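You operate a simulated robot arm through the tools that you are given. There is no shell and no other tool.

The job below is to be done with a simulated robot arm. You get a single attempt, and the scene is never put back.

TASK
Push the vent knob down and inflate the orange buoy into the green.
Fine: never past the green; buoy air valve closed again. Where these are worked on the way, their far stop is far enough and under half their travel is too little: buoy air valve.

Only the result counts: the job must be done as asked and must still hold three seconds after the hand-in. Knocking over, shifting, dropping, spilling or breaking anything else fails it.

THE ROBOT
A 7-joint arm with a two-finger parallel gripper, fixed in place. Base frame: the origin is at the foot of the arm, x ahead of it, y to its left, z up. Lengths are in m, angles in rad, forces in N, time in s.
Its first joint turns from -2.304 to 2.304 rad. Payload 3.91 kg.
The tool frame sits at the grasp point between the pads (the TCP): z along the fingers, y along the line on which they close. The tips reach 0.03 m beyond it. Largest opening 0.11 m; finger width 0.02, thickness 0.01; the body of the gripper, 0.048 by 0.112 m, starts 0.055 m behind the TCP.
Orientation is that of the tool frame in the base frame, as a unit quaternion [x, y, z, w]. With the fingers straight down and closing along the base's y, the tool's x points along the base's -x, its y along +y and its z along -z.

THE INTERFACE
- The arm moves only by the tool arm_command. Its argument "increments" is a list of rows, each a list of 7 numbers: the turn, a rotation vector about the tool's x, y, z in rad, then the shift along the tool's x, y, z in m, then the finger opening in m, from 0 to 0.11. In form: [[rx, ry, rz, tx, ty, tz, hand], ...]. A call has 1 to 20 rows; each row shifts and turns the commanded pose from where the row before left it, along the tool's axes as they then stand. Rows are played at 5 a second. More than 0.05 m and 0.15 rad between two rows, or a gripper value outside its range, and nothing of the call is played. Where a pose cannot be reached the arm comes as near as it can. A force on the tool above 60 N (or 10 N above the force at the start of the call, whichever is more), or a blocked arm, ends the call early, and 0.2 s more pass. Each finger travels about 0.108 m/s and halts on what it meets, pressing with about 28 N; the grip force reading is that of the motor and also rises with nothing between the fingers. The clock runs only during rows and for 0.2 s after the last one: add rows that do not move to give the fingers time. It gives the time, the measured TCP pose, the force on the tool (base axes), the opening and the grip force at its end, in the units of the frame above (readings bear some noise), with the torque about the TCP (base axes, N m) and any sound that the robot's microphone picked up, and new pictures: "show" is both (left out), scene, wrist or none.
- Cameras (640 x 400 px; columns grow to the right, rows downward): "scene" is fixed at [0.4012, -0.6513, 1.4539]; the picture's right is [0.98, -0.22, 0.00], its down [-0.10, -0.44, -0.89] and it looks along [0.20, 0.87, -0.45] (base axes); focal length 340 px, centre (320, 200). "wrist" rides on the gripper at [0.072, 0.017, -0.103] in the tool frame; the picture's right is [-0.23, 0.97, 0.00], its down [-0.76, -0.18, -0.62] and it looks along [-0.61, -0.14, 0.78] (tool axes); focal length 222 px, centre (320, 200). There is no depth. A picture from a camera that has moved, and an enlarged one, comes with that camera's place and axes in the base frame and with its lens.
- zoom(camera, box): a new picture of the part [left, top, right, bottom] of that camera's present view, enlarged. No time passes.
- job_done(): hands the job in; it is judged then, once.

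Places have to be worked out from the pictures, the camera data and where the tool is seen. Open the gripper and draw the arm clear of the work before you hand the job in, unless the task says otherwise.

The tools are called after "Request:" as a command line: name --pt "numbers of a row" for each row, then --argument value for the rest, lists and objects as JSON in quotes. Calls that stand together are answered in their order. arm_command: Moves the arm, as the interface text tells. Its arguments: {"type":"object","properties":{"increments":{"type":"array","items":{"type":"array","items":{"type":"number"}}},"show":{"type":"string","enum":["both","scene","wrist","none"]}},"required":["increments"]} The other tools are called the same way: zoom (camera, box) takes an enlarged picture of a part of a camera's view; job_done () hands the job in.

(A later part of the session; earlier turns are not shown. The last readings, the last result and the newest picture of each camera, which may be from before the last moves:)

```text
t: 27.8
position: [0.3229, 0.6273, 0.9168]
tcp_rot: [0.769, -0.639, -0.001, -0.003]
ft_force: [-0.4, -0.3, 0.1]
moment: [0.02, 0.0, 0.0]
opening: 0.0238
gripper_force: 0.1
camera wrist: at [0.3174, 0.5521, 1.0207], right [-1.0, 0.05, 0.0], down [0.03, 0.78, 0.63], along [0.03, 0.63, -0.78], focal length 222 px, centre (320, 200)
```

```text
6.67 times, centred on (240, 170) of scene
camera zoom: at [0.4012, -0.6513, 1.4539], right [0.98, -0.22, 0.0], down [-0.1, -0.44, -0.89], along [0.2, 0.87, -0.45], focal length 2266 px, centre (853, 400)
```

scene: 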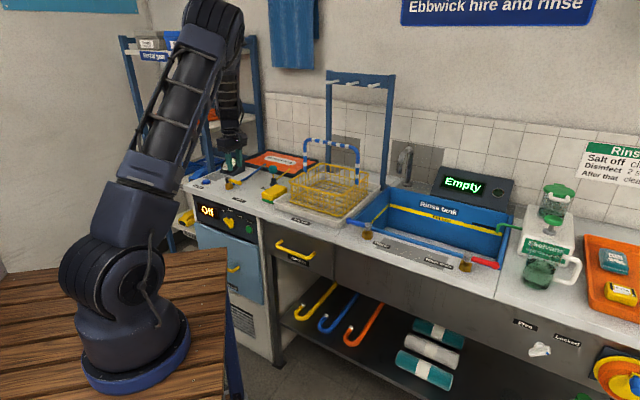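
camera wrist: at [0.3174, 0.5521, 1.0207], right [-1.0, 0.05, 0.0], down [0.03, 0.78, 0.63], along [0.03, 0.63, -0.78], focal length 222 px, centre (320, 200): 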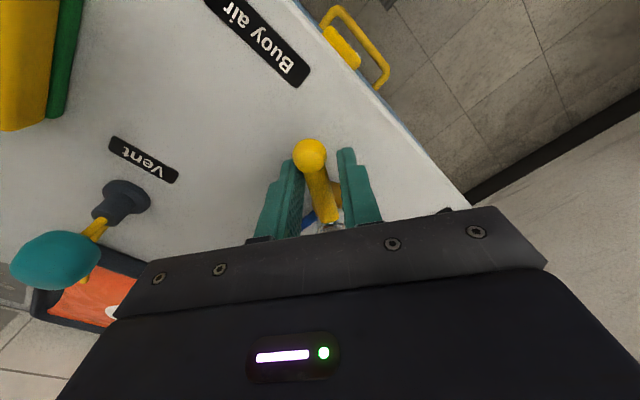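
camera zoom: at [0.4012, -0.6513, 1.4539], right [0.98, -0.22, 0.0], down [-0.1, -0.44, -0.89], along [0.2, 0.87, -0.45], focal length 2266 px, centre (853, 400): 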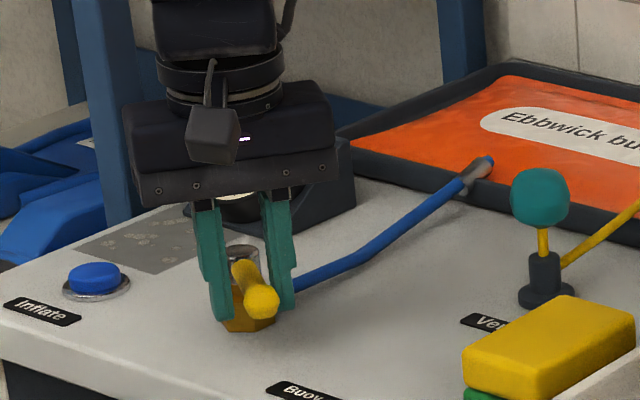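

Still no sound and no resistance, with the handle roughly 30° open. I continue the swing.

Request:
arm_command --pt "0 0 0.12 -0.0004 0.006 0 0.024" --pt "0 0 0.12 -0.0004 0.006 0 0.024" --pt "0 0 0.12 -0.0004 0.006 0 0.024" --pt "0 0 0.12 -0.0004 0.006 0 0.024" --show "wrist"

Request:
zoom --camera "scene" --box '[200, 140, 280, 200]'

```text
t: 28.8
position: [0.2994, 0.6277, 0.9156]
tcp_rot: [-0.594, 0.805, 0.001, 0.002]
ft_force: [0.7, 0.1, 0.2]
moment: [0.0, 0.0, 0.02]
opening: 0.0241
gripper_force: 0.1
camera wrist: at [0.261, 0.5631, 1.0198], right [-0.86, 0.5, 0.0], down [0.39, 0.67, 0.63], along [0.32, 0.54, -0.78], focal length 222 px, centre (320, 200)
```

wrist: 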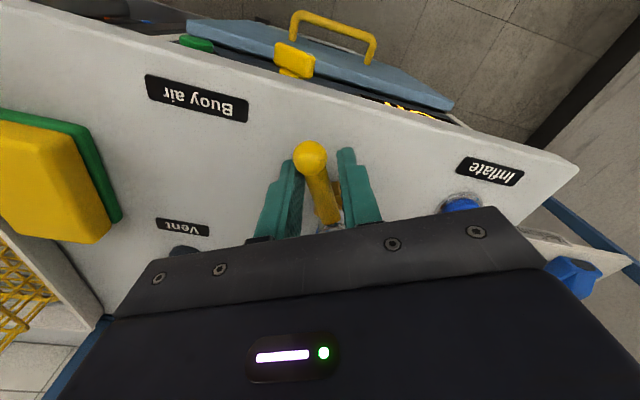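

```text
6.67 times, centred on (240, 170) of scene
camera zoom: at [0.4012, -0.6513, 1.4539], right [0.98, -0.22, 0.0], down [-0.1, -0.44, -0.89], along [0.2, 0.87, -0.45], focal length 2266 px, centre (853, 400)
```

zoom: 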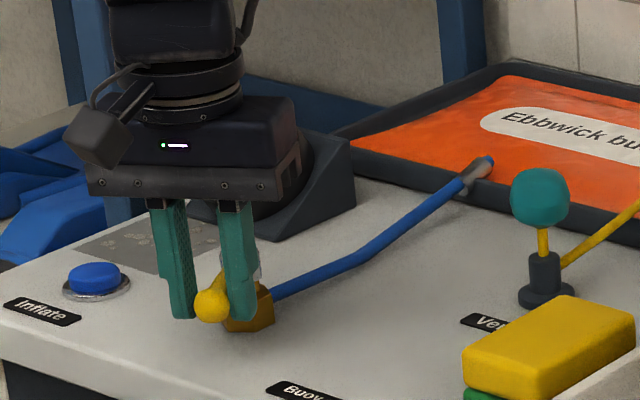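

No flow sound yet, with the handle about 55–60° round. I continue to the far stop, watching the finger opening and force for contact.

Request:
arm_command --pt "0 0 0.12 -0.0004 0.006 0 0.024" --pt "0 0 0.12 -0.0004 0.006 0 0.024" --pt "0 0 0.12 -0.0004 0.006 0 0.024" --pt "0 0 0.12 -0.0004 0.006 0 0.024" --show "wrist"

Request:
zoom --camera "scene" --box '[200, 140, 280, 200]'

```text
t: 29.8
position: [0.2812, 0.6398, 0.916]
tcp_rot: [-0.386, 0.923, 0.001, 0.004]
ft_force: [18.6, -4.8, -0.7]
moment: [-0.03, -0.33, 0.33]
opening: 0.032
gripper_force: 7.6
camera wrist: at [0.2171, 0.5989, 1.0194], right [-0.53, 0.85, 0.0], down [0.66, 0.41, 0.63], along [0.53, 0.34, -0.78], focal length 222 px, centre (320, 200)
```

wrist: 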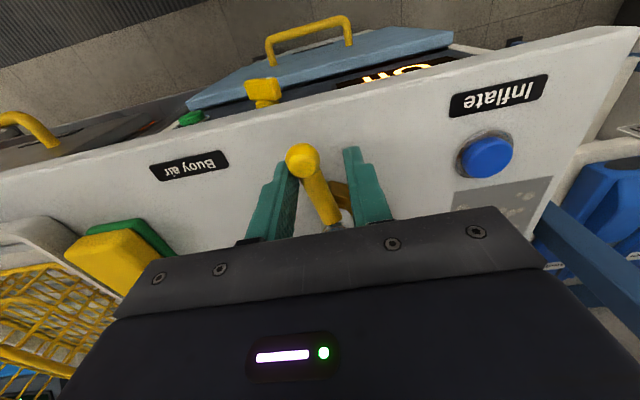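

```text
6.67 times, centred on (240, 170) of scene
camera zoom: at [0.4012, -0.6513, 1.4539], right [0.98, -0.22, 0.0], down [-0.1, -0.44, -0.89], along [0.2, 0.87, -0.45], focal length 2266 px, centre (853, 400)
```

zoom: 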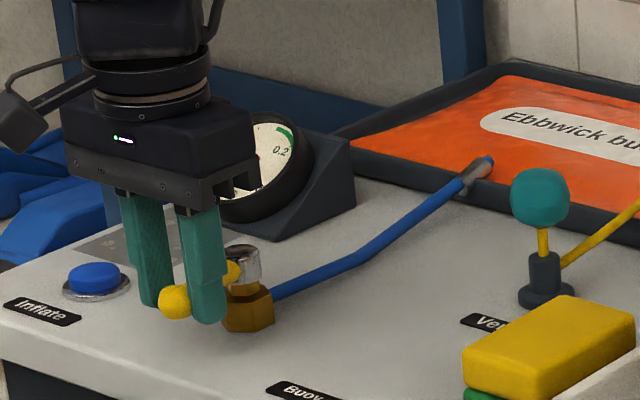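

The far stop is reached: about 19 N of resistance, fingers pushed open to 3.2 cm, handle pointing to the front. No air sound, so the button must drive the pump. I'll release the handle, lift, and check the valve and gauge.

Request:
arm_command --pt "0 0 -0.08 0.0003 -0.004 0 0.04" --pt "0 0 0 0 0 0 0.045" --pt "0 0 0 0 0 -0.03 0.045" --pt "0 0 0.08 0 0 -0.04 0.045" --pt "0 0 0 0 0 -0.03 0.0" --pt "0 0 0 0 0 0 0.0" --pt "0 0 0 0 0 0 0.0" --show "both"

Request:
zoom --camera "scene" --box '[200, 140, 280, 200]'

Request:
zoom --camera "wrist" --box '[260, 40, 560, 240]'

```text
t: 31.4
position: [0.2792, 0.6359, 1.0202]
tcp_rot: [-0.388, 0.922, 0.002, 0.001]
ft_force: [0.2, -0.5, -0.3]
moment: [0.0, -0.01, -0.01]
opening: 0.0003
gripper_force: 28.2
camera wrist: at [0.2154, 0.5954, 1.1223], right [-0.54, 0.84, 0.0], down [0.66, 0.42, 0.63], along [0.53, 0.34, -0.78], focal length 222 px, centre (320, 200)
```

scene: 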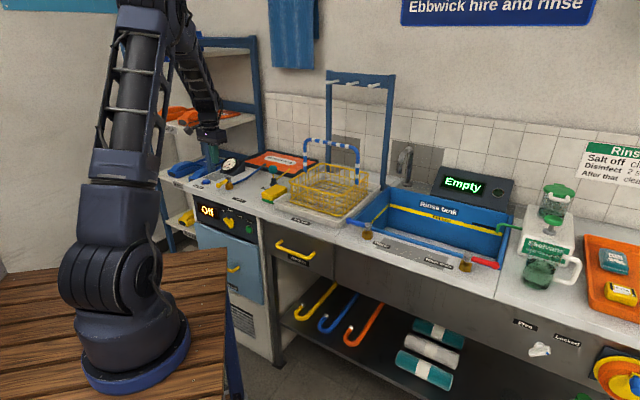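
wrist: 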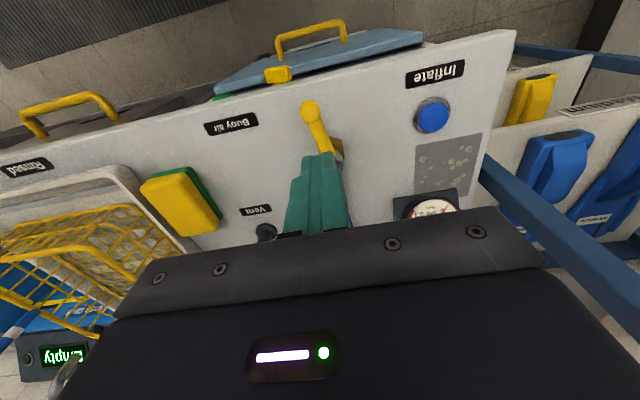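

```text
6.67 times, centred on (240, 170) of scene
camera zoom: at [0.4012, -0.6513, 1.4539], right [0.98, -0.22, 0.0], down [-0.1, -0.44, -0.89], along [0.2, 0.87, -0.45], focal length 2266 px, centre (853, 400)
```

zoom: 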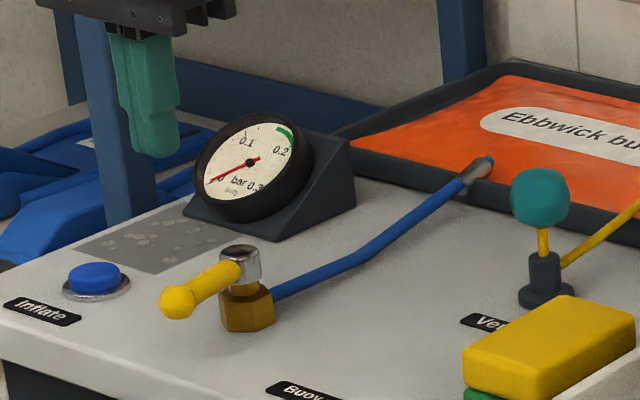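

```text
2.00 times, centred on (410, 140) of wrist
camera zoom: at [0.2154, 0.5954, 1.1223], right [-0.54, 0.84, 0.0], down [0.66, 0.42, 0.63], along [0.53, 0.34, -0.78], focal length 444 px, centre (140, 320)
```

zoom: 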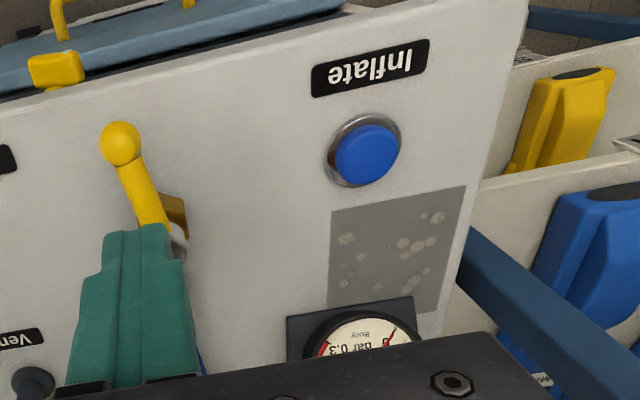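

The valve is open, pointing to the front, and the gauge still reads 0. The button is at about (0.220, 0.745, 0.877). I move the closed fingers above it with tips near z=0.91.

Request:
arm_command --pt "0 0 0 -0.0122 0.0395 0 0.0" --pt "0 0 0 -0.0122 0.0395 0 0.0" --pt "0 0 0 -0.0122 0.0395 0 0.0" --pt "0 0 0 0 0 0.04 0.0" --pt "0 0 0 0 0 0.035 0.0" --pt "0 0 0 0 0 0 0.0" --pt "0 0 0 0 0 0 0.0" --show "both"

Request:
zoom --camera "scene" --box '[190, 140, 270, 200]'

Request:
zoom --camera "wrist" --box '[240, 60, 440, 210]'

```text
t: 33.0
position: [0.2235, 0.7438, 0.9432]
tcp_rot: [-0.388, 0.922, 0.002, 0.002]
ft_force: [-0.9, -0.8, -0.3]
moment: [0.03, 0.03, -0.04]
opening: 0.0
gripper_force: 27.6
camera wrist: at [0.1607, 0.7034, 1.0458], right [-0.54, 0.84, 0.0], down [0.66, 0.42, 0.63], along [0.53, 0.34, -0.78], focal length 222 px, centre (320, 200)
```

scene: 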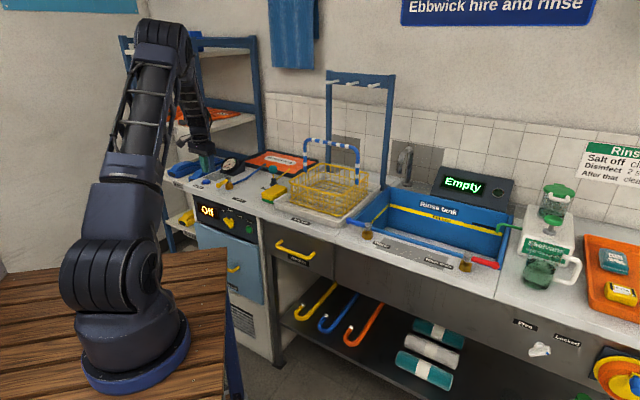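
wrist: 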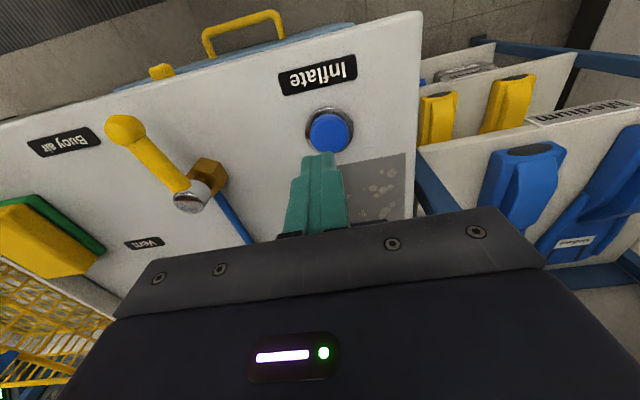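

```text
6.67 times, centred on (230, 170) of scene
camera zoom: at [0.4012, -0.6513, 1.4539], right [0.98, -0.22, 0.0], down [-0.1, -0.44, -0.89], along [0.2, 0.87, -0.45], focal length 2266 px, centre (920, 400)
```

zoom: 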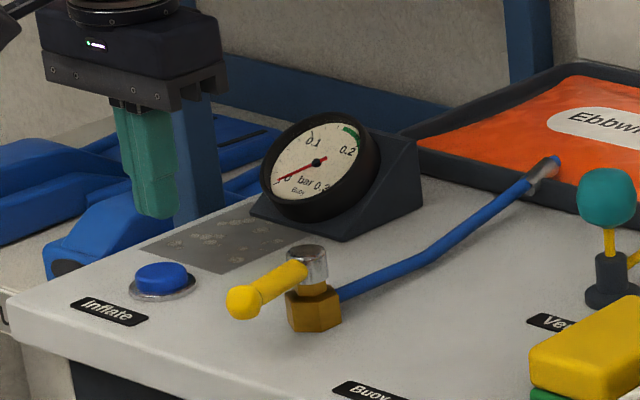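

```text
2.67 times, centred on (340, 135) of wrist
camera zoom: at [0.1607, 0.7034, 1.0458], right [-0.54, 0.84, 0.0], down [0.66, 0.42, 0.63], along [0.53, 0.34, -0.78], focal length 592 px, centre (267, 373)
```

zoom: 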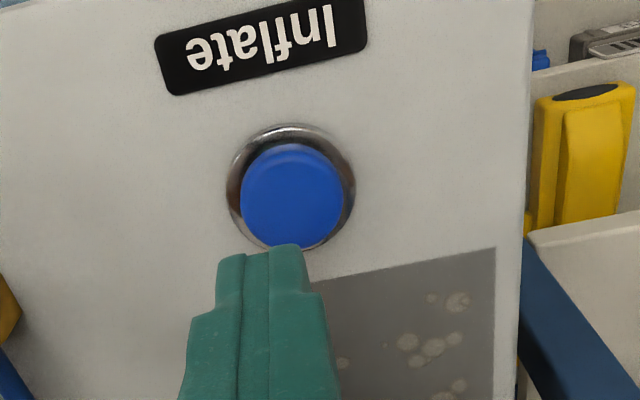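

The button centre measures about (0.217, 0.746), so I shift 7 mm and go down to just above its top. The gauge is fully visible from the scene camera in this pose.

Request:
arm_command --pt "0 0 0 0.0031 0.006 0.01 0.0" --pt "0 0 0 0 0 0.012 0.0" --pt "0 0 0 0 0 0.008 0.0" --pt "0 0 0 0 0 0.0 0.0" --show "wrist"

Request:
zoom --camera "scene" --box '[190, 140, 270, 200]'

Request:
zoom --camera "wrist" --box '[240, 60, 440, 210]'

```text
t: 34.0
position: [0.2172, 0.7479, 0.9119]
tcp_rot: [-0.388, 0.922, 0.001, 0.002]
ft_force: [0.3, 0.4, -0.4]
moment: [0.01, -0.02, 0.02]
opening: 0.0
gripper_force: 27.7
camera wrist: at [0.1533, 0.7068, 1.0151], right [-0.54, 0.84, 0.0], down [0.66, 0.42, 0.63], along [0.53, 0.34, -0.78], focal length 222 px, centre (320, 200)
```

wrist: 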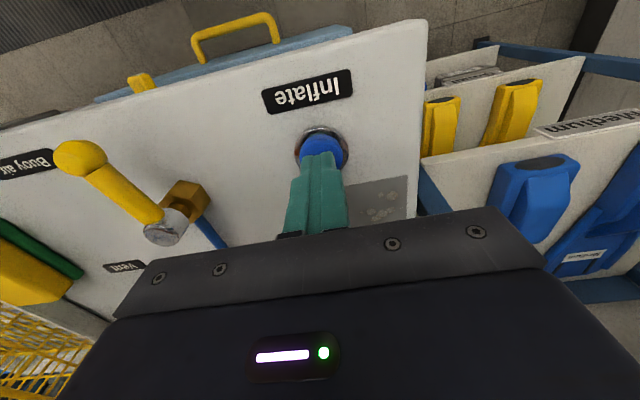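

```text
6.67 times, centred on (230, 170) of scene
camera zoom: at [0.4012, -0.6513, 1.4539], right [0.98, -0.22, 0.0], down [-0.1, -0.44, -0.89], along [0.2, 0.87, -0.45], focal length 2266 px, centre (920, 400)
```

zoom: 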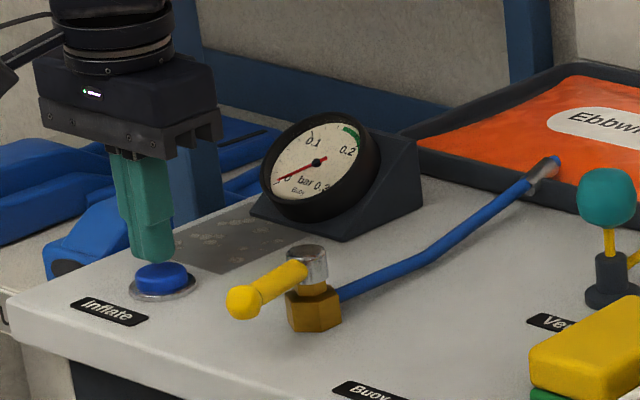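

```text
2.67 times, centred on (340, 135) of wrist
camera zoom: at [0.1533, 0.7068, 1.0151], right [-0.54, 0.84, 0.0], down [0.66, 0.42, 0.63], along [0.53, 0.34, -0.78], focal length 592 px, centre (267, 373)
```

zoom: 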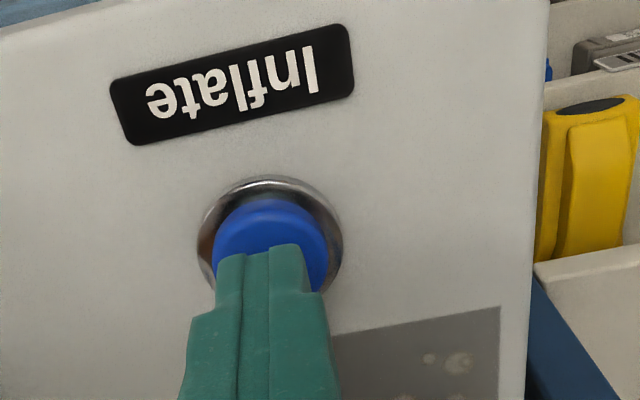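

The tips are about 7 mm above the button and centred on it. I press down in 3 mm steps and check the gauge and sound after each short call.

Request:
arm_command --pt "0 0 0 0 0 0.004 0.0" --pt "0 0 0 0 0 0.003 0.0" --pt "0 0 0 0 0 0.003 0.0" --show "none"

Request:
zoom --camera "scene" --box '[190, 140, 270, 200]'

```text
t: 34.8
position: [0.2158, 0.747, 0.9021]
tcp_rot: [-0.388, 0.922, 0.002, 0.003]
ft_force: [0.5, -0.5, 1.0]
moment: [-0.01, -0.02, 0.0]
opening: 0.0
gripper_force: 27.6
```

```text
6.67 times, centred on (230, 170) of scene
camera zoom: at [0.4012, -0.6513, 1.4539], right [0.98, -0.22, 0.0], down [-0.1, -0.44, -0.89], along [0.2, 0.87, -0.45], focal length 2266 px, centre (920, 400)
```

zoom: 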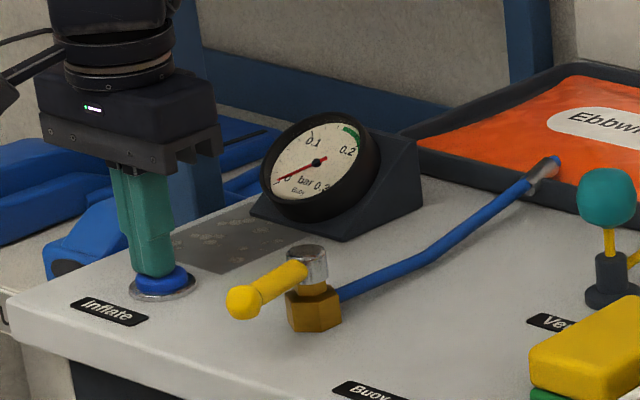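

The fingertip is touching the button at 1 N and the gauge is still at 0. I press a little further.

Request:
arm_command --pt "0 0 0 0 0 0.003 0.0" --show "none"

Request:
zoom --camera "scene" --box '[200, 145, 260, 190]'

```text
t: 35.2
position: [0.2166, 0.747, 0.8993]
tcp_rot: [-0.387, 0.922, 0.002, 0.003]
ft_force: [-0.6, 0.5, 2.4]
moment: [-0.01, 0.05, -0.04]
opening: 0.0001
gripper_force: 27.5
heard: click
```

```text
8.89 times, centred on (230, 168) of scene
camera zoom: at [0.4012, -0.6513, 1.4539], right [0.98, -0.22, 0.0], down [-0.1, -0.44, -0.89], along [0.2, 0.87, -0.45], focal length 3022 px, centre (1120, 489)
```

zoom: 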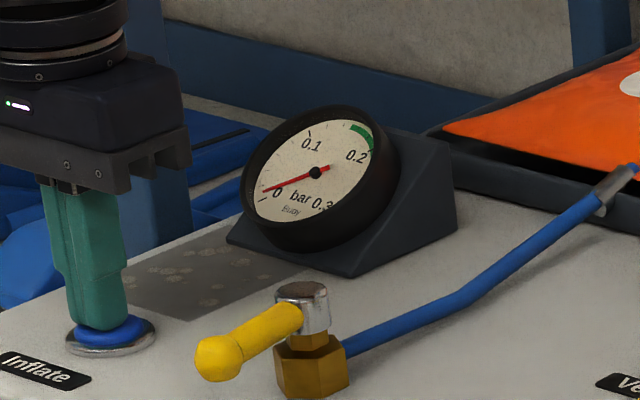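

A click: the button has engaged, and the needle has just started to lift off 0. I hold for one short row and check the gauge rate.

Request:
arm_command --pt "0 0 0 0 0 0.0 0.0" --show "none"

Request:
zoom --camera "scene" --box '[212, 148, 248, 175]'

```text
t: 35.6
position: [0.2158, 0.7476, 0.8994]
tcp_rot: [-0.387, 0.922, 0.002, 0.002]
ft_force: [-1.2, 0.8, 2.7]
moment: [0.02, 0.07, -0.02]
opening: 0.0002
gripper_force: 28.0
```

```text
14.81 times, centred on (230, 162) of scene
camera zoom: at [0.4012, -0.6513, 1.4539], right [0.98, -0.22, 0.0], down [-0.1, -0.44, -0.89], along [0.2, 0.87, -0.45], focal length 5037 px, centre (1653, 770)
```

zoom: 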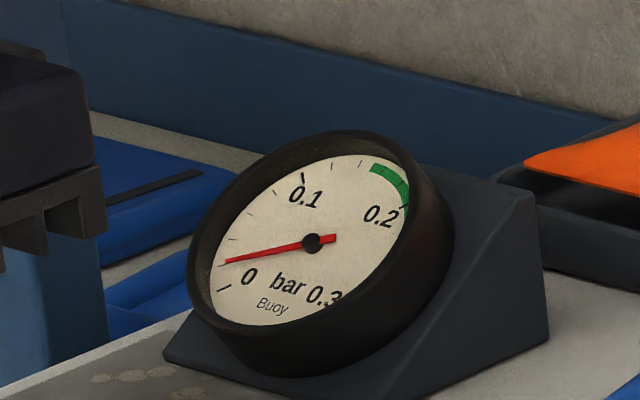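

The needle is rising: about 0.02–0.025 after roughly half a second. I hold for another 0.6 s to measure the rate.

Request:
arm_command --pt "0 0 0 0 0 0.0 0.0" --pt "0 0 0 0 0 0.0 0.0" --show "none"

Request:
zoom --camera "scene" --box '[212, 148, 248, 175]'

```text
t: 36.2
position: [0.2154, 0.7478, 0.8986]
tcp_rot: [-0.387, 0.922, 0.002, 0.003]
ft_force: [-2.0, 0.6, 2.6]
moment: [0.0, 0.04, -0.01]
opening: 0.0
gripper_force: 28.3
```

```text
14.81 times, centred on (230, 162) of scene
camera zoom: at [0.4012, -0.6513, 1.4539], right [0.98, -0.22, 0.0], down [-0.1, -0.44, -0.89], along [0.2, 0.87, -0.45], focal length 5037 px, centre (1653, 770)
```

zoom: 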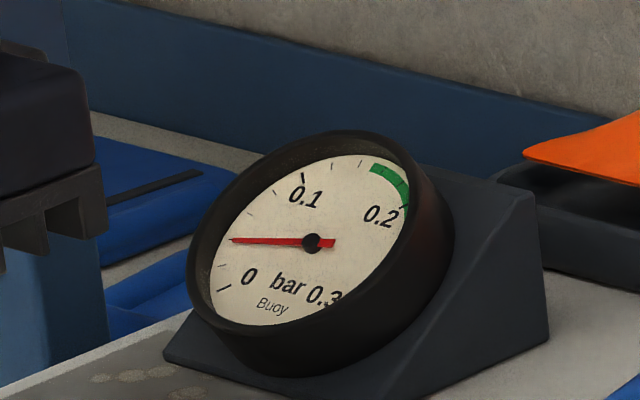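

It's at about 0.04, rising roughly 0.033 per second. I hold 1.8 s more, expecting about 0.10, then recheck.

Request:
arm_command --pt "0 0 0 0 0 0.0 0.0" --pt "0 0 0 0 0 0.0 0.0" --pt "0 0 0 0 0 0.0 0.0" --pt "0 0 0 0 0 0.0 0.0" --pt "0 0 0 0 0 0.0 0.0" --pt "0 0 0 0 0 0.0 0.0" --pt "0 0 0 0 0 0.0 0.0" --pt "0 0 0 0 0 0.0 0.0" --show "none"

Request:
zoom --camera "scene" --box '[212, 148, 248, 175]'

```text
t: 38.0
position: [0.2159, 0.7481, 0.8985]
tcp_rot: [-0.388, 0.922, 0.001, 0.002]
ft_force: [0.0, 0.0, 2.3]
moment: [-0.06, -0.02, 0.0]
opening: 0.0001
gripper_force: 28.5
```

```text
14.81 times, centred on (230, 162) of scene
camera zoom: at [0.4012, -0.6513, 1.4539], right [0.98, -0.22, 0.0], down [-0.1, -0.44, -0.89], along [0.2, 0.87, -0.45], focal length 5037 px, centre (1653, 770)
```

zoom: 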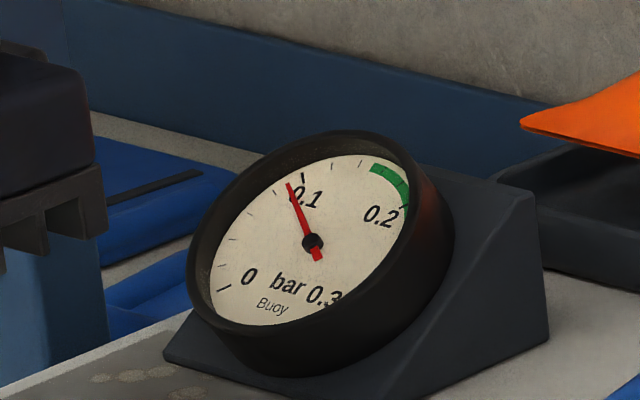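

It's at about 0.09, rising roughly 0.028 per second. I hold another 1.6 s, which should reach about 0.135, still below the green.

Request:
arm_command --pt "0 0 0 0 0 0.0 0.0" --pt "0 0 0 0 0 0.0 0.0" --pt "0 0 0 0 0 0.0 0.0" --pt "0 0 0 0 0 0.0 0.0" --pt "0 0 0 0 0 0.0 0.0" --pt "0 0 0 0 0 0.0 0.0" --pt "0 0 0 0 0 0.0 0.0" --show "none"

Request:
zoom --camera "scene" --box '[212, 148, 248, 175]'

```text
t: 39.6
position: [0.2162, 0.7488, 0.899]
tcp_rot: [-0.387, 0.922, 0.002, 0.002]
ft_force: [-0.4, 0.5, 2.5]
moment: [0.0, 0.02, -0.01]
opening: 0.0001
gripper_force: 27.9
```

```text
14.81 times, centred on (230, 162) of scene
camera zoom: at [0.4012, -0.6513, 1.4539], right [0.98, -0.22, 0.0], down [-0.1, -0.44, -0.89], along [0.2, 0.87, -0.45], focal length 5037 px, centre (1653, 770)
```

zoom: 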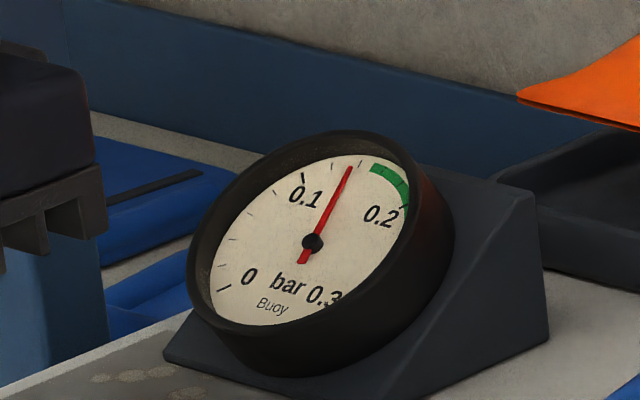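

The needle is at about 0.135, just short of the green. I zoom in to judge the remaining distance exactly.

Request:
zoom --camera "scene" --box '[222, 154, 242, 168]'

```text
16.00 times, centred on (232, 161) of scene
camera zoom: at [0.4012, -0.6513, 1.4539], right [0.98, -0.22, 0.0], down [-0.1, -0.44, -0.89], along [0.2, 0.87, -0.45], focal length 5440 px, centre (1728, 824)
```

zoom: 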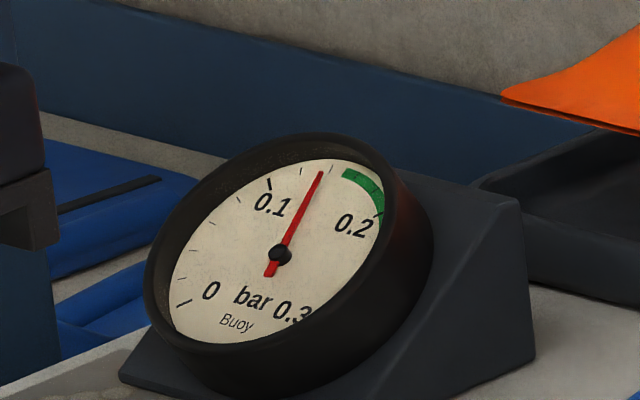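

The green runs from about 0.147 to 0.20 and the needle is at about 0.132, rising roughly 0.027 per second. I hold 1.0 s more to land near 0.16.

Request:
arm_command --pt "0 0 0 0 0 0.0 0.0" --pt "0 0 0 0 0 0.0 0.0" --pt "0 0 0 0 0 0.0 0.0" --pt "0 0 0 0 0 0.0 0.0" --show "none"

Request:
zoom --camera "scene" --box '[222, 154, 242, 168]'

```text
t: 40.6
position: [0.2167, 0.747, 0.8984]
tcp_rot: [-0.388, 0.921, 0.001, 0.003]
ft_force: [-0.5, 0.6, 2.9]
moment: [0.0, 0.0, -0.05]
opening: 0.0
gripper_force: 27.6
```

```text
16.00 times, centred on (232, 161) of scene
camera zoom: at [0.4012, -0.6513, 1.4539], right [0.98, -0.22, 0.0], down [-0.1, -0.44, -0.89], along [0.2, 0.87, -0.45], focal length 5440 px, centre (1728, 824)
```

zoom: 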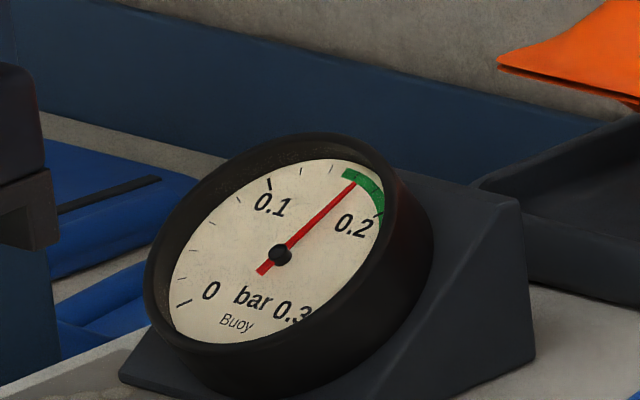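

The needle is inside the green at about 0.16, so I release the button by lifting straight up and check that it stays.

Request:
arm_command --pt "0 0 0 0 0 -0.03 0.0" --pt "0 0 0 0 0 -0.03 0.0" --show "none"

Request:
zoom --camera "scene" --box '[222, 154, 242, 168]'

Request:
zoom --camera "scene" --box '[190, 140, 300, 210]'

```text
t: 41.2
position: [0.2164, 0.7492, 0.9596]
tcp_rot: [-0.387, 0.922, 0.001, 0.002]
ft_force: [-0.4, -0.4, -0.2]
moment: [0.02, 0.03, -0.01]
opening: 0.0
gripper_force: 28.0
```

```text
16.00 times, centred on (232, 161) of scene
camera zoom: at [0.4012, -0.6513, 1.4539], right [0.98, -0.22, 0.0], down [-0.1, -0.44, -0.89], along [0.2, 0.87, -0.45], focal length 5440 px, centre (1728, 824)
```

zoom: 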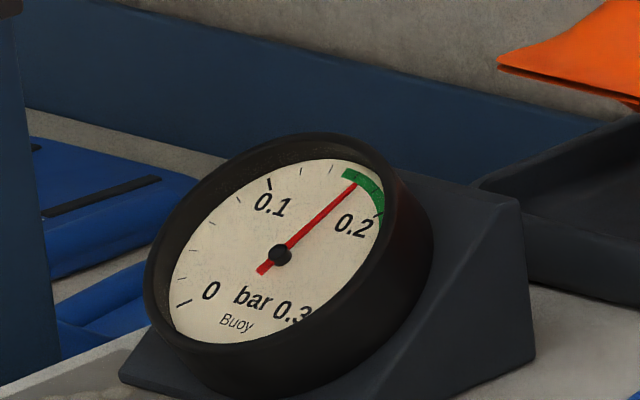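

```text
5.71 times, centred on (245, 175) of scene
camera zoom: at [0.4012, -0.6513, 1.4539], right [0.98, -0.22, 0.0], down [-0.1, -0.44, -0.89], along [0.2, 0.87, -0.45], focal length 1943 px, centre (749, 343)
```

zoom: 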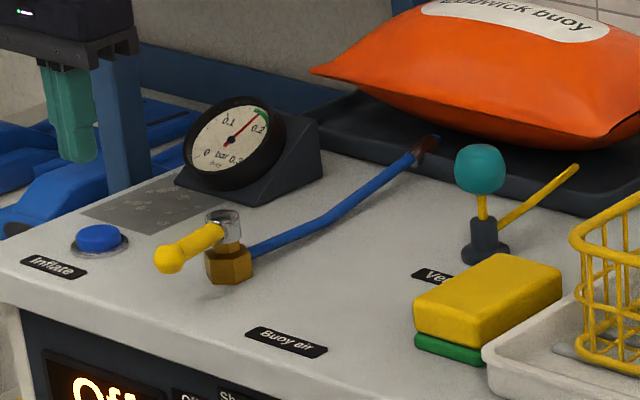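

The button popped back up and the needle holds at about 0.16 in the green, with the buoy inflated. Next is closing the valve: its handle now points at about −126°. I lift, turn slightly to match it, and go above it with the fingers open.

Request:
arm_command --pt "0 0 0 0 0 -0.04 0.0" --pt "0 0 -0.14 0 0 -0.02 0.045" --pt "0 0 0 0.0166 -0.041 0 0.045" --pt "0 0 0 0.0166 -0.041 0 0.045" --pt "0 0 0 0.0166 -0.041 0 0.045" --pt "0 0 0 0 0 0.035 0.045" --pt "0 0 0 0 0 0.0 0.045" --pt "0 0 0 0 0 0.0 0.045" --show "wrist"

Request:
zoom --camera "scene" --box '[190, 140, 270, 200]'

Request:
zoom --camera "wrist" --box '[220, 70, 420, 220]'

```text
t: 43.0
position: [0.2858, 0.6363, 0.9846]
tcp_rot: [-0.451, 0.893, 0.001, 0.003]
ft_force: [0.3, 0.3, -0.4]
moment: [0.0, 0.02, 0.02]
opening: 0.0448
gripper_force: 0.2
camera wrist: at [0.2269, 0.5883, 1.088], right [-0.65, 0.76, 0.0], down [0.59, 0.5, 0.63], along [0.48, 0.41, -0.78], focal length 222 px, centre (320, 200)
```

wrist: 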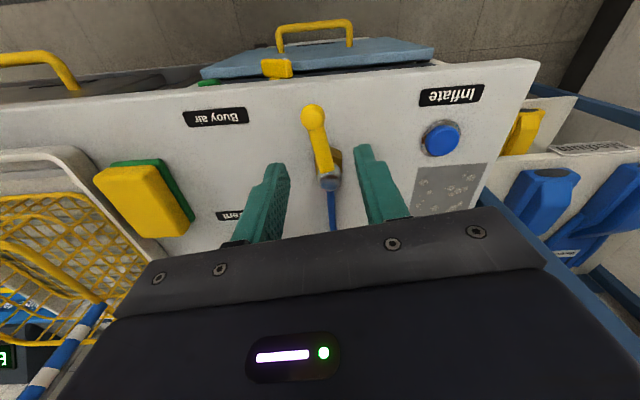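

```text
6.67 times, centred on (230, 170) of scene
camera zoom: at [0.4012, -0.6513, 1.4539], right [0.98, -0.22, 0.0], down [-0.1, -0.44, -0.89], along [0.2, 0.87, -0.45], focal length 2266 px, centre (920, 400)
```

zoom: 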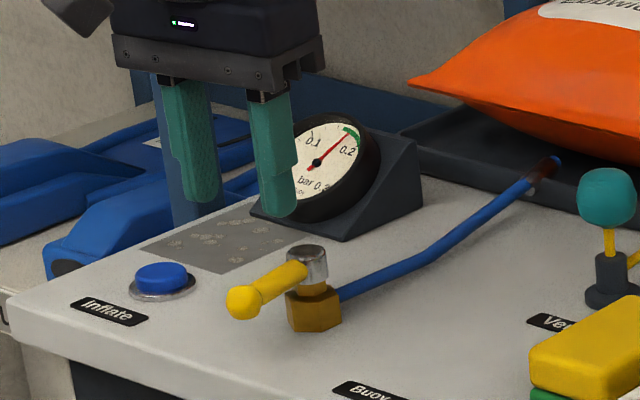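

```text
2.67 times, centred on (320, 145) of wrist
camera zoom: at [0.2269, 0.5883, 1.088], right [-0.65, 0.76, 0.0], down [0.59, 0.5, 0.63], along [0.48, 0.41, -0.78], focal length 592 px, centre (320, 347)
```

zoom: 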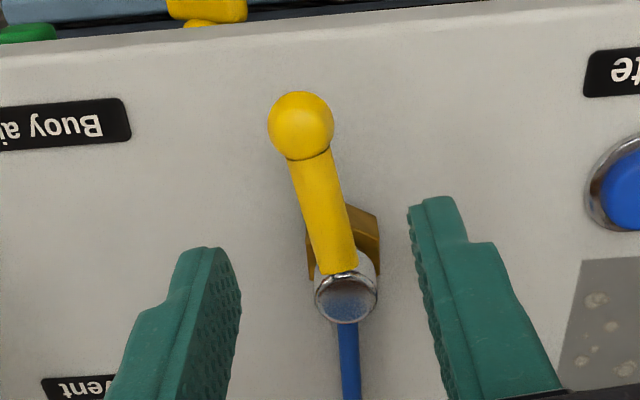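

The fingers are centred on the handle. I go down to straddle it, narrow the gap, and swing it counter-clockwise most of the way back toward closed.

Request:
arm_command --pt "0 0 0 0 0 0.025 0.045" --pt "0 0 0 0 0 0.025 0.045" --pt "0 0 0 0 0 0.018 0.045" --pt "0 0 0 0 0 0 0.03" --pt "0 0 0 0 0 0 0.024" --pt "0 0 -0.12 -0.0003 -0.0057 0 0.024" --pt "0 0 -0.12 -0.0003 -0.0057 0 0.024" --pt "0 0 -0.12 -0.0003 -0.0057 0 0.024" --show "wrist"

Request:
zoom --camera "scene" --box '[190, 140, 270, 200]'

```text
t: 44.8
position: [0.3018, 0.6252, 0.9141]
tcp_rot: [-0.604, 0.797, 0.001, 0.003]
ft_force: [0.3, 0.1, -0.2]
moment: [0.02, -0.02, 0.01]
opening: 0.0238
gripper_force: 0.0
camera wrist: at [0.2641, 0.5597, 1.0177], right [-0.88, 0.48, 0.0], down [0.38, 0.68, 0.63], along [0.3, 0.55, -0.78], focal length 222 px, centre (320, 200)
```

wrist: 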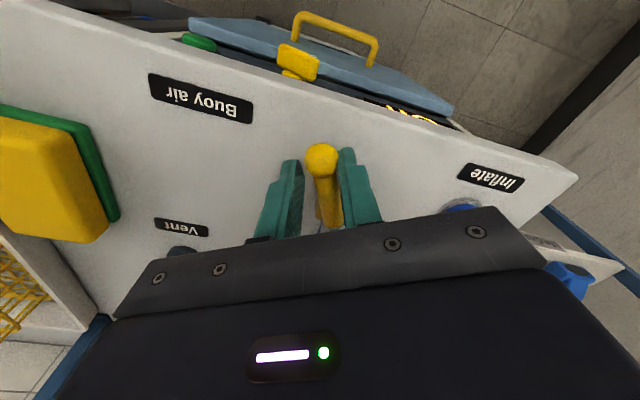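

```text
6.67 times, centred on (230, 170) of scene
camera zoom: at [0.4012, -0.6513, 1.4539], right [0.98, -0.22, 0.0], down [-0.1, -0.44, -0.89], along [0.2, 0.87, -0.45], focal length 2266 px, centre (920, 400)
```

zoom: 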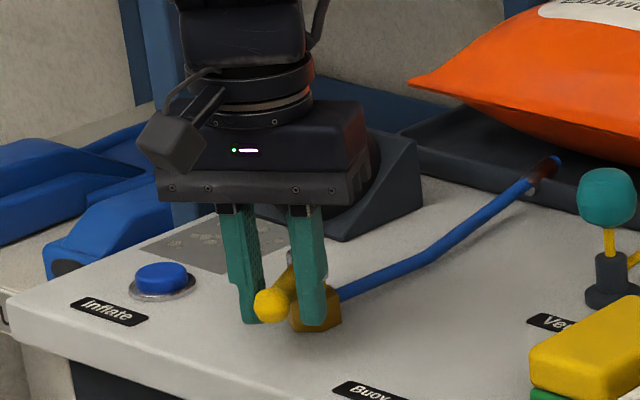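

The handle is following with no resistance. I continue the swing toward the closed position.

Request:
arm_command --pt "0 0 -0.12 -0.0004 -0.006 0 0.024" --pt "0 0 -0.12 -0.0004 -0.006 0 0.024" --pt "0 0 -0.12 -0.0004 -0.006 0 0.024" --pt "0 0 -0.12 -0.0004 -0.006 0 0.024" --pt "0 0 -0.12 -0.0004 -0.006 0 0.024" --pt "0 0 -0.12 -0.0004 -0.006 0 0.024" --pt "0 0 -0.12 -0.0004 -0.006 0 0.024" --show "wrist"

Request:
zoom --camera "scene" --box '[190, 140, 270, 200]'

Request:
zoom --camera "wrist" --box '[220, 90, 420, 240]'

```text
t: 46.4
position: [0.3416, 0.6329, 0.915]
tcp_rot: [0.877, -0.481, -0.001, -0.003]
ft_force: [0.3, 0.0, 0.0]
moment: [-0.04, -0.02, 0.01]
opening: 0.024
gripper_force: 0.1
camera wrist: at [0.3646, 0.5625, 1.0185], right [-0.94, -0.33, 0.0], down [-0.26, 0.73, 0.63], along [-0.2, 0.59, -0.78], focal length 222 px, centre (320, 200)
```

wrist: 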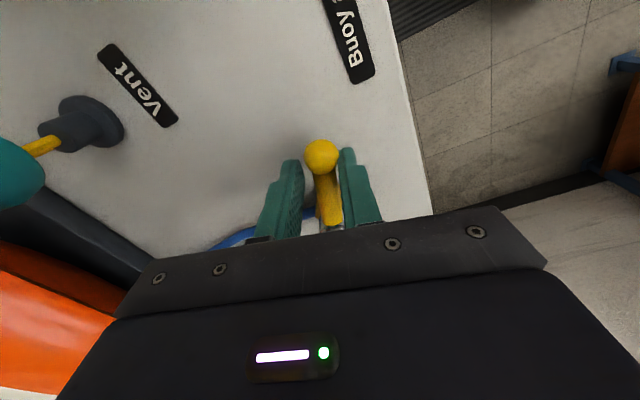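

```text
6.67 times, centred on (230, 170) of scene
camera zoom: at [0.4012, -0.6513, 1.4539], right [0.98, -0.22, 0.0], down [-0.1, -0.44, -0.89], along [0.2, 0.87, -0.45], focal length 2266 px, centre (920, 400)
```

zoom: 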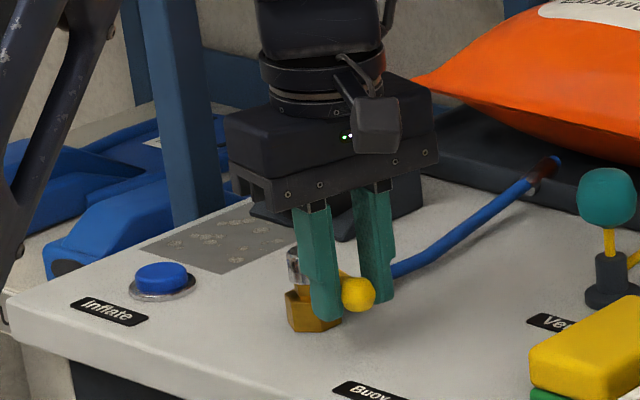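

```text
2.67 times, centred on (320, 165) of wrist
camera zoom: at [0.3646, 0.5625, 1.0185], right [-0.94, -0.33, 0.0], down [-0.26, 0.73, 0.63], along [-0.2, 0.59, -0.78], focal length 592 px, centre (320, 293)
```

zoom: 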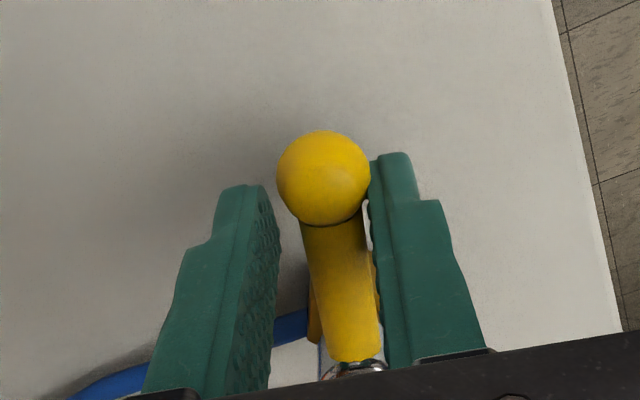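

The handle is some 10–15° short of closed. I continue in smaller steps until the closed stop pushes back.

Request:
arm_command --pt "0 0 -0.08 -0.0002 -0.004 0 0.024" --pt "0 0 -0.08 -0.0002 -0.004 0 0.024" --pt "0 0 -0.08 -0.0002 -0.004 0 0.024" --pt "0 0 0 0 0 0 0.024" --show "none"

Request:
zoom --camera "scene" --box '[190, 140, 270, 200]'

Request:
zoom --camera "wrist" --box '[220, 90, 420, 240]'

```text
t: 47.4
position: [0.3498, 0.6415, 0.9158]
tcp_rot: [0.928, -0.374, 0.0, -0.003]
ft_force: [0.2, 0.1, 0.0]
moment: [0.01, 0.02, 0.01]
opening: 0.0239
gripper_force: 0.0
```

```text
6.67 times, centred on (230, 170) of scene
camera zoom: at [0.4012, -0.6513, 1.4539], right [0.98, -0.22, 0.0], down [-0.1, -0.44, -0.89], along [0.2, 0.87, -0.45], focal length 2266 px, centre (920, 400)
```

zoom: 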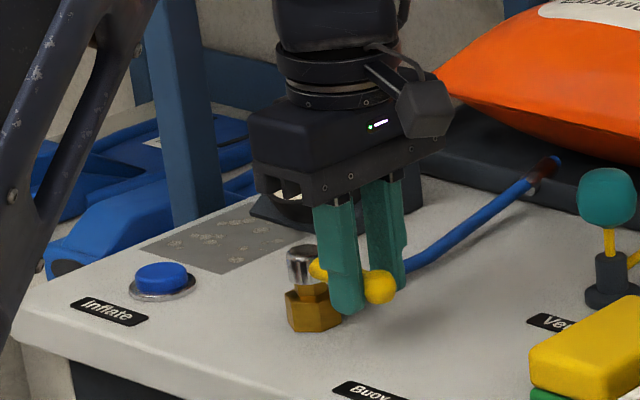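

```text
2.67 times, centred on (320, 165) of wrist
camera zoom: at [0.3897, 0.5783, 1.0197], right [-0.84, -0.54, -0.01], down [-0.43, 0.65, 0.63], along [-0.34, 0.53, -0.78], focal length 592 px, centre (320, 293)
```

zoom: 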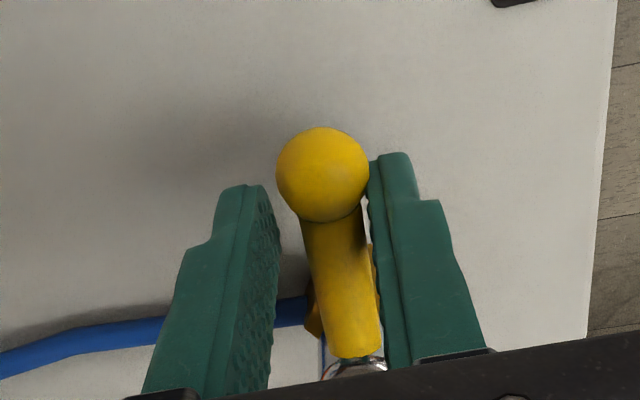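

The ball is within a few pixels of its original closed position but the stop hasn't pushed back yet. I nudge it further until it does.

Request:
arm_command --pt "0 0 -0.05 -0.0001 -0.0025 0 0.024" --pt "0 0 -0.05 -0.0001 -0.0025 0 0.024" --pt "0 0 0 0 0 0 0.024" --show "none"

Request:
zoom --camera "scene" --box '[190, 140, 270, 200]'

```text
t: 48.2
position: [0.353, 0.643, 0.9149]
tcp_rot: [0.945, -0.326, 0.001, -0.002]
ft_force: [-7.1, -4.5, 1.0]
moment: [-0.12, 0.06, -0.14]
opening: 0.0282
gripper_force: 3.9
```

```text
6.67 times, centred on (230, 170) of scene
camera zoom: at [0.4012, -0.6513, 1.4539], right [0.98, -0.22, 0.0], down [-0.1, -0.44, -0.89], along [0.2, 0.87, -0.45], focal length 2266 px, centre (920, 400)
```

zoom: 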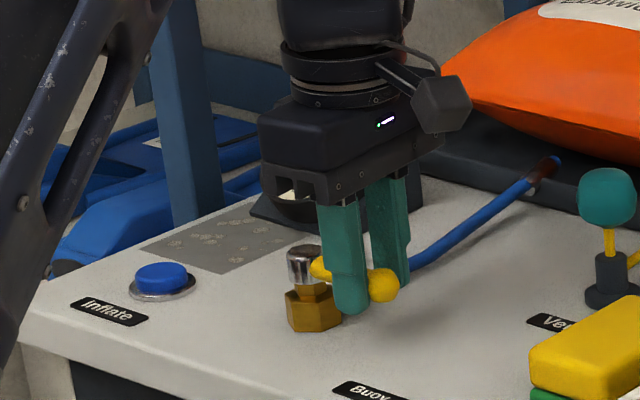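

The closed stop is pushing back (about 8 N, fingers spread) and the ball is exactly where it was at the start. I open the fingers, lift straight up, and check everything.

Request:
arm_command --pt "0 0 0.03 0 0.001 0 0.045" --pt "0 0 0 0 0 0 0.045" --pt "0 0 0 0 0 -0.025 0.045" --pt "0 0 0 0 0 -0.04 0.045" --pt "0 0 0 0 0 -0.05 0.045" --pt "0 0 0 0 0 -0.05 0.045" --pt "0 0 0 0 0 -0.05 0.06" --pt "0 0 0 0 0 0 0.06" --show "both"

Request:
zoom --camera "scene" --box '[200, 140, 300, 210]'

Request:
zoom --camera "scene" --box '[222, 154, 242, 168]'

```text
t: 50.0
position: [0.3512, 0.6437, 1.1266]
tcp_rot: [0.94, -0.341, 0.0, -0.003]
ft_force: [-0.7, 0.4, 0.4]
moment: [0.03, 0.01, 0.0]
opening: 0.0604
gripper_force: 0.1
camera wrist: at [0.3946, 0.5839, 1.231], right [-0.8, -0.6, -0.01], down [-0.47, 0.62, 0.62], along [-0.37, 0.5, -0.78], focal length 222 px, centre (320, 200)
```

scene: 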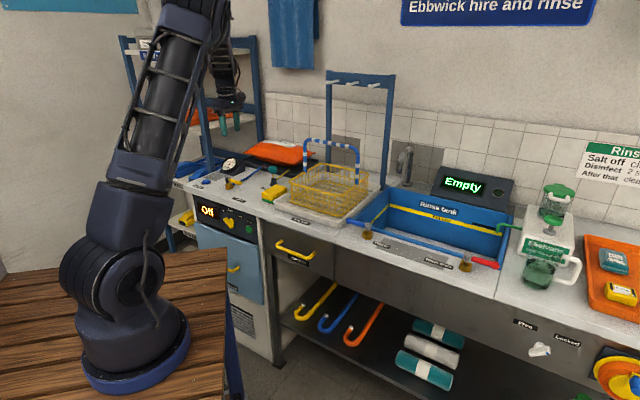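
wrist: 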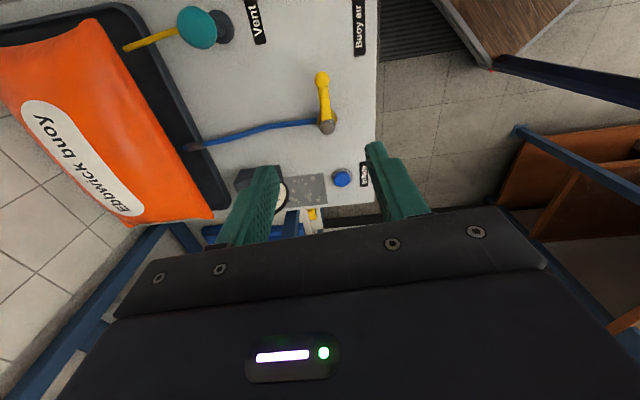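

```text
5.71 times, centred on (250, 175) of scene
camera zoom: at [0.4012, -0.6513, 1.4539], right [0.98, -0.22, 0.0], down [-0.1, -0.44, -0.89], along [0.2, 0.87, -0.45], focal length 1943 px, centre (720, 343)
```

zoom: 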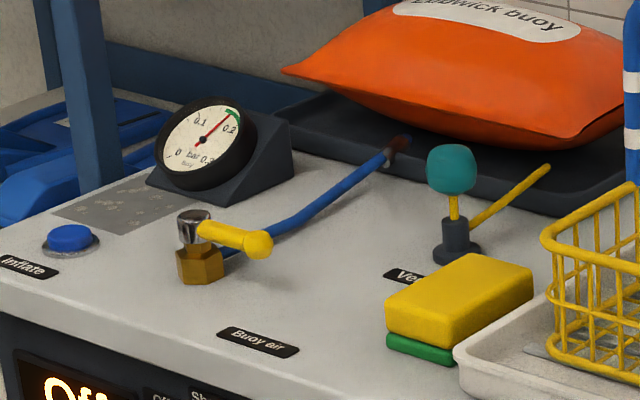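

```text
16.00 times, centred on (232, 161) of scene
camera zoom: at [0.4012, -0.6513, 1.4539], right [0.98, -0.22, 0.0], down [-0.1, -0.44, -0.89], along [0.2, 0.87, -0.45], focal length 5440 px, centre (1728, 824)
```

zoom: 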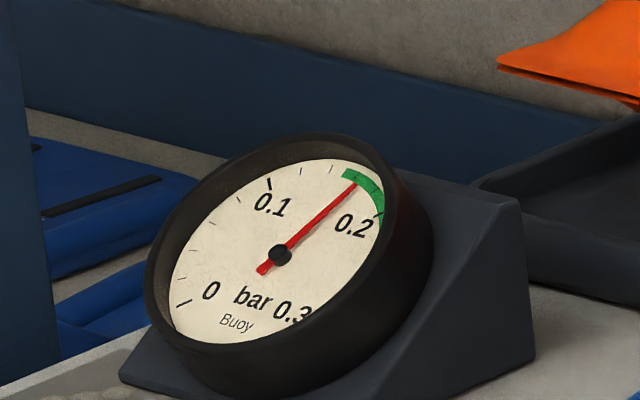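

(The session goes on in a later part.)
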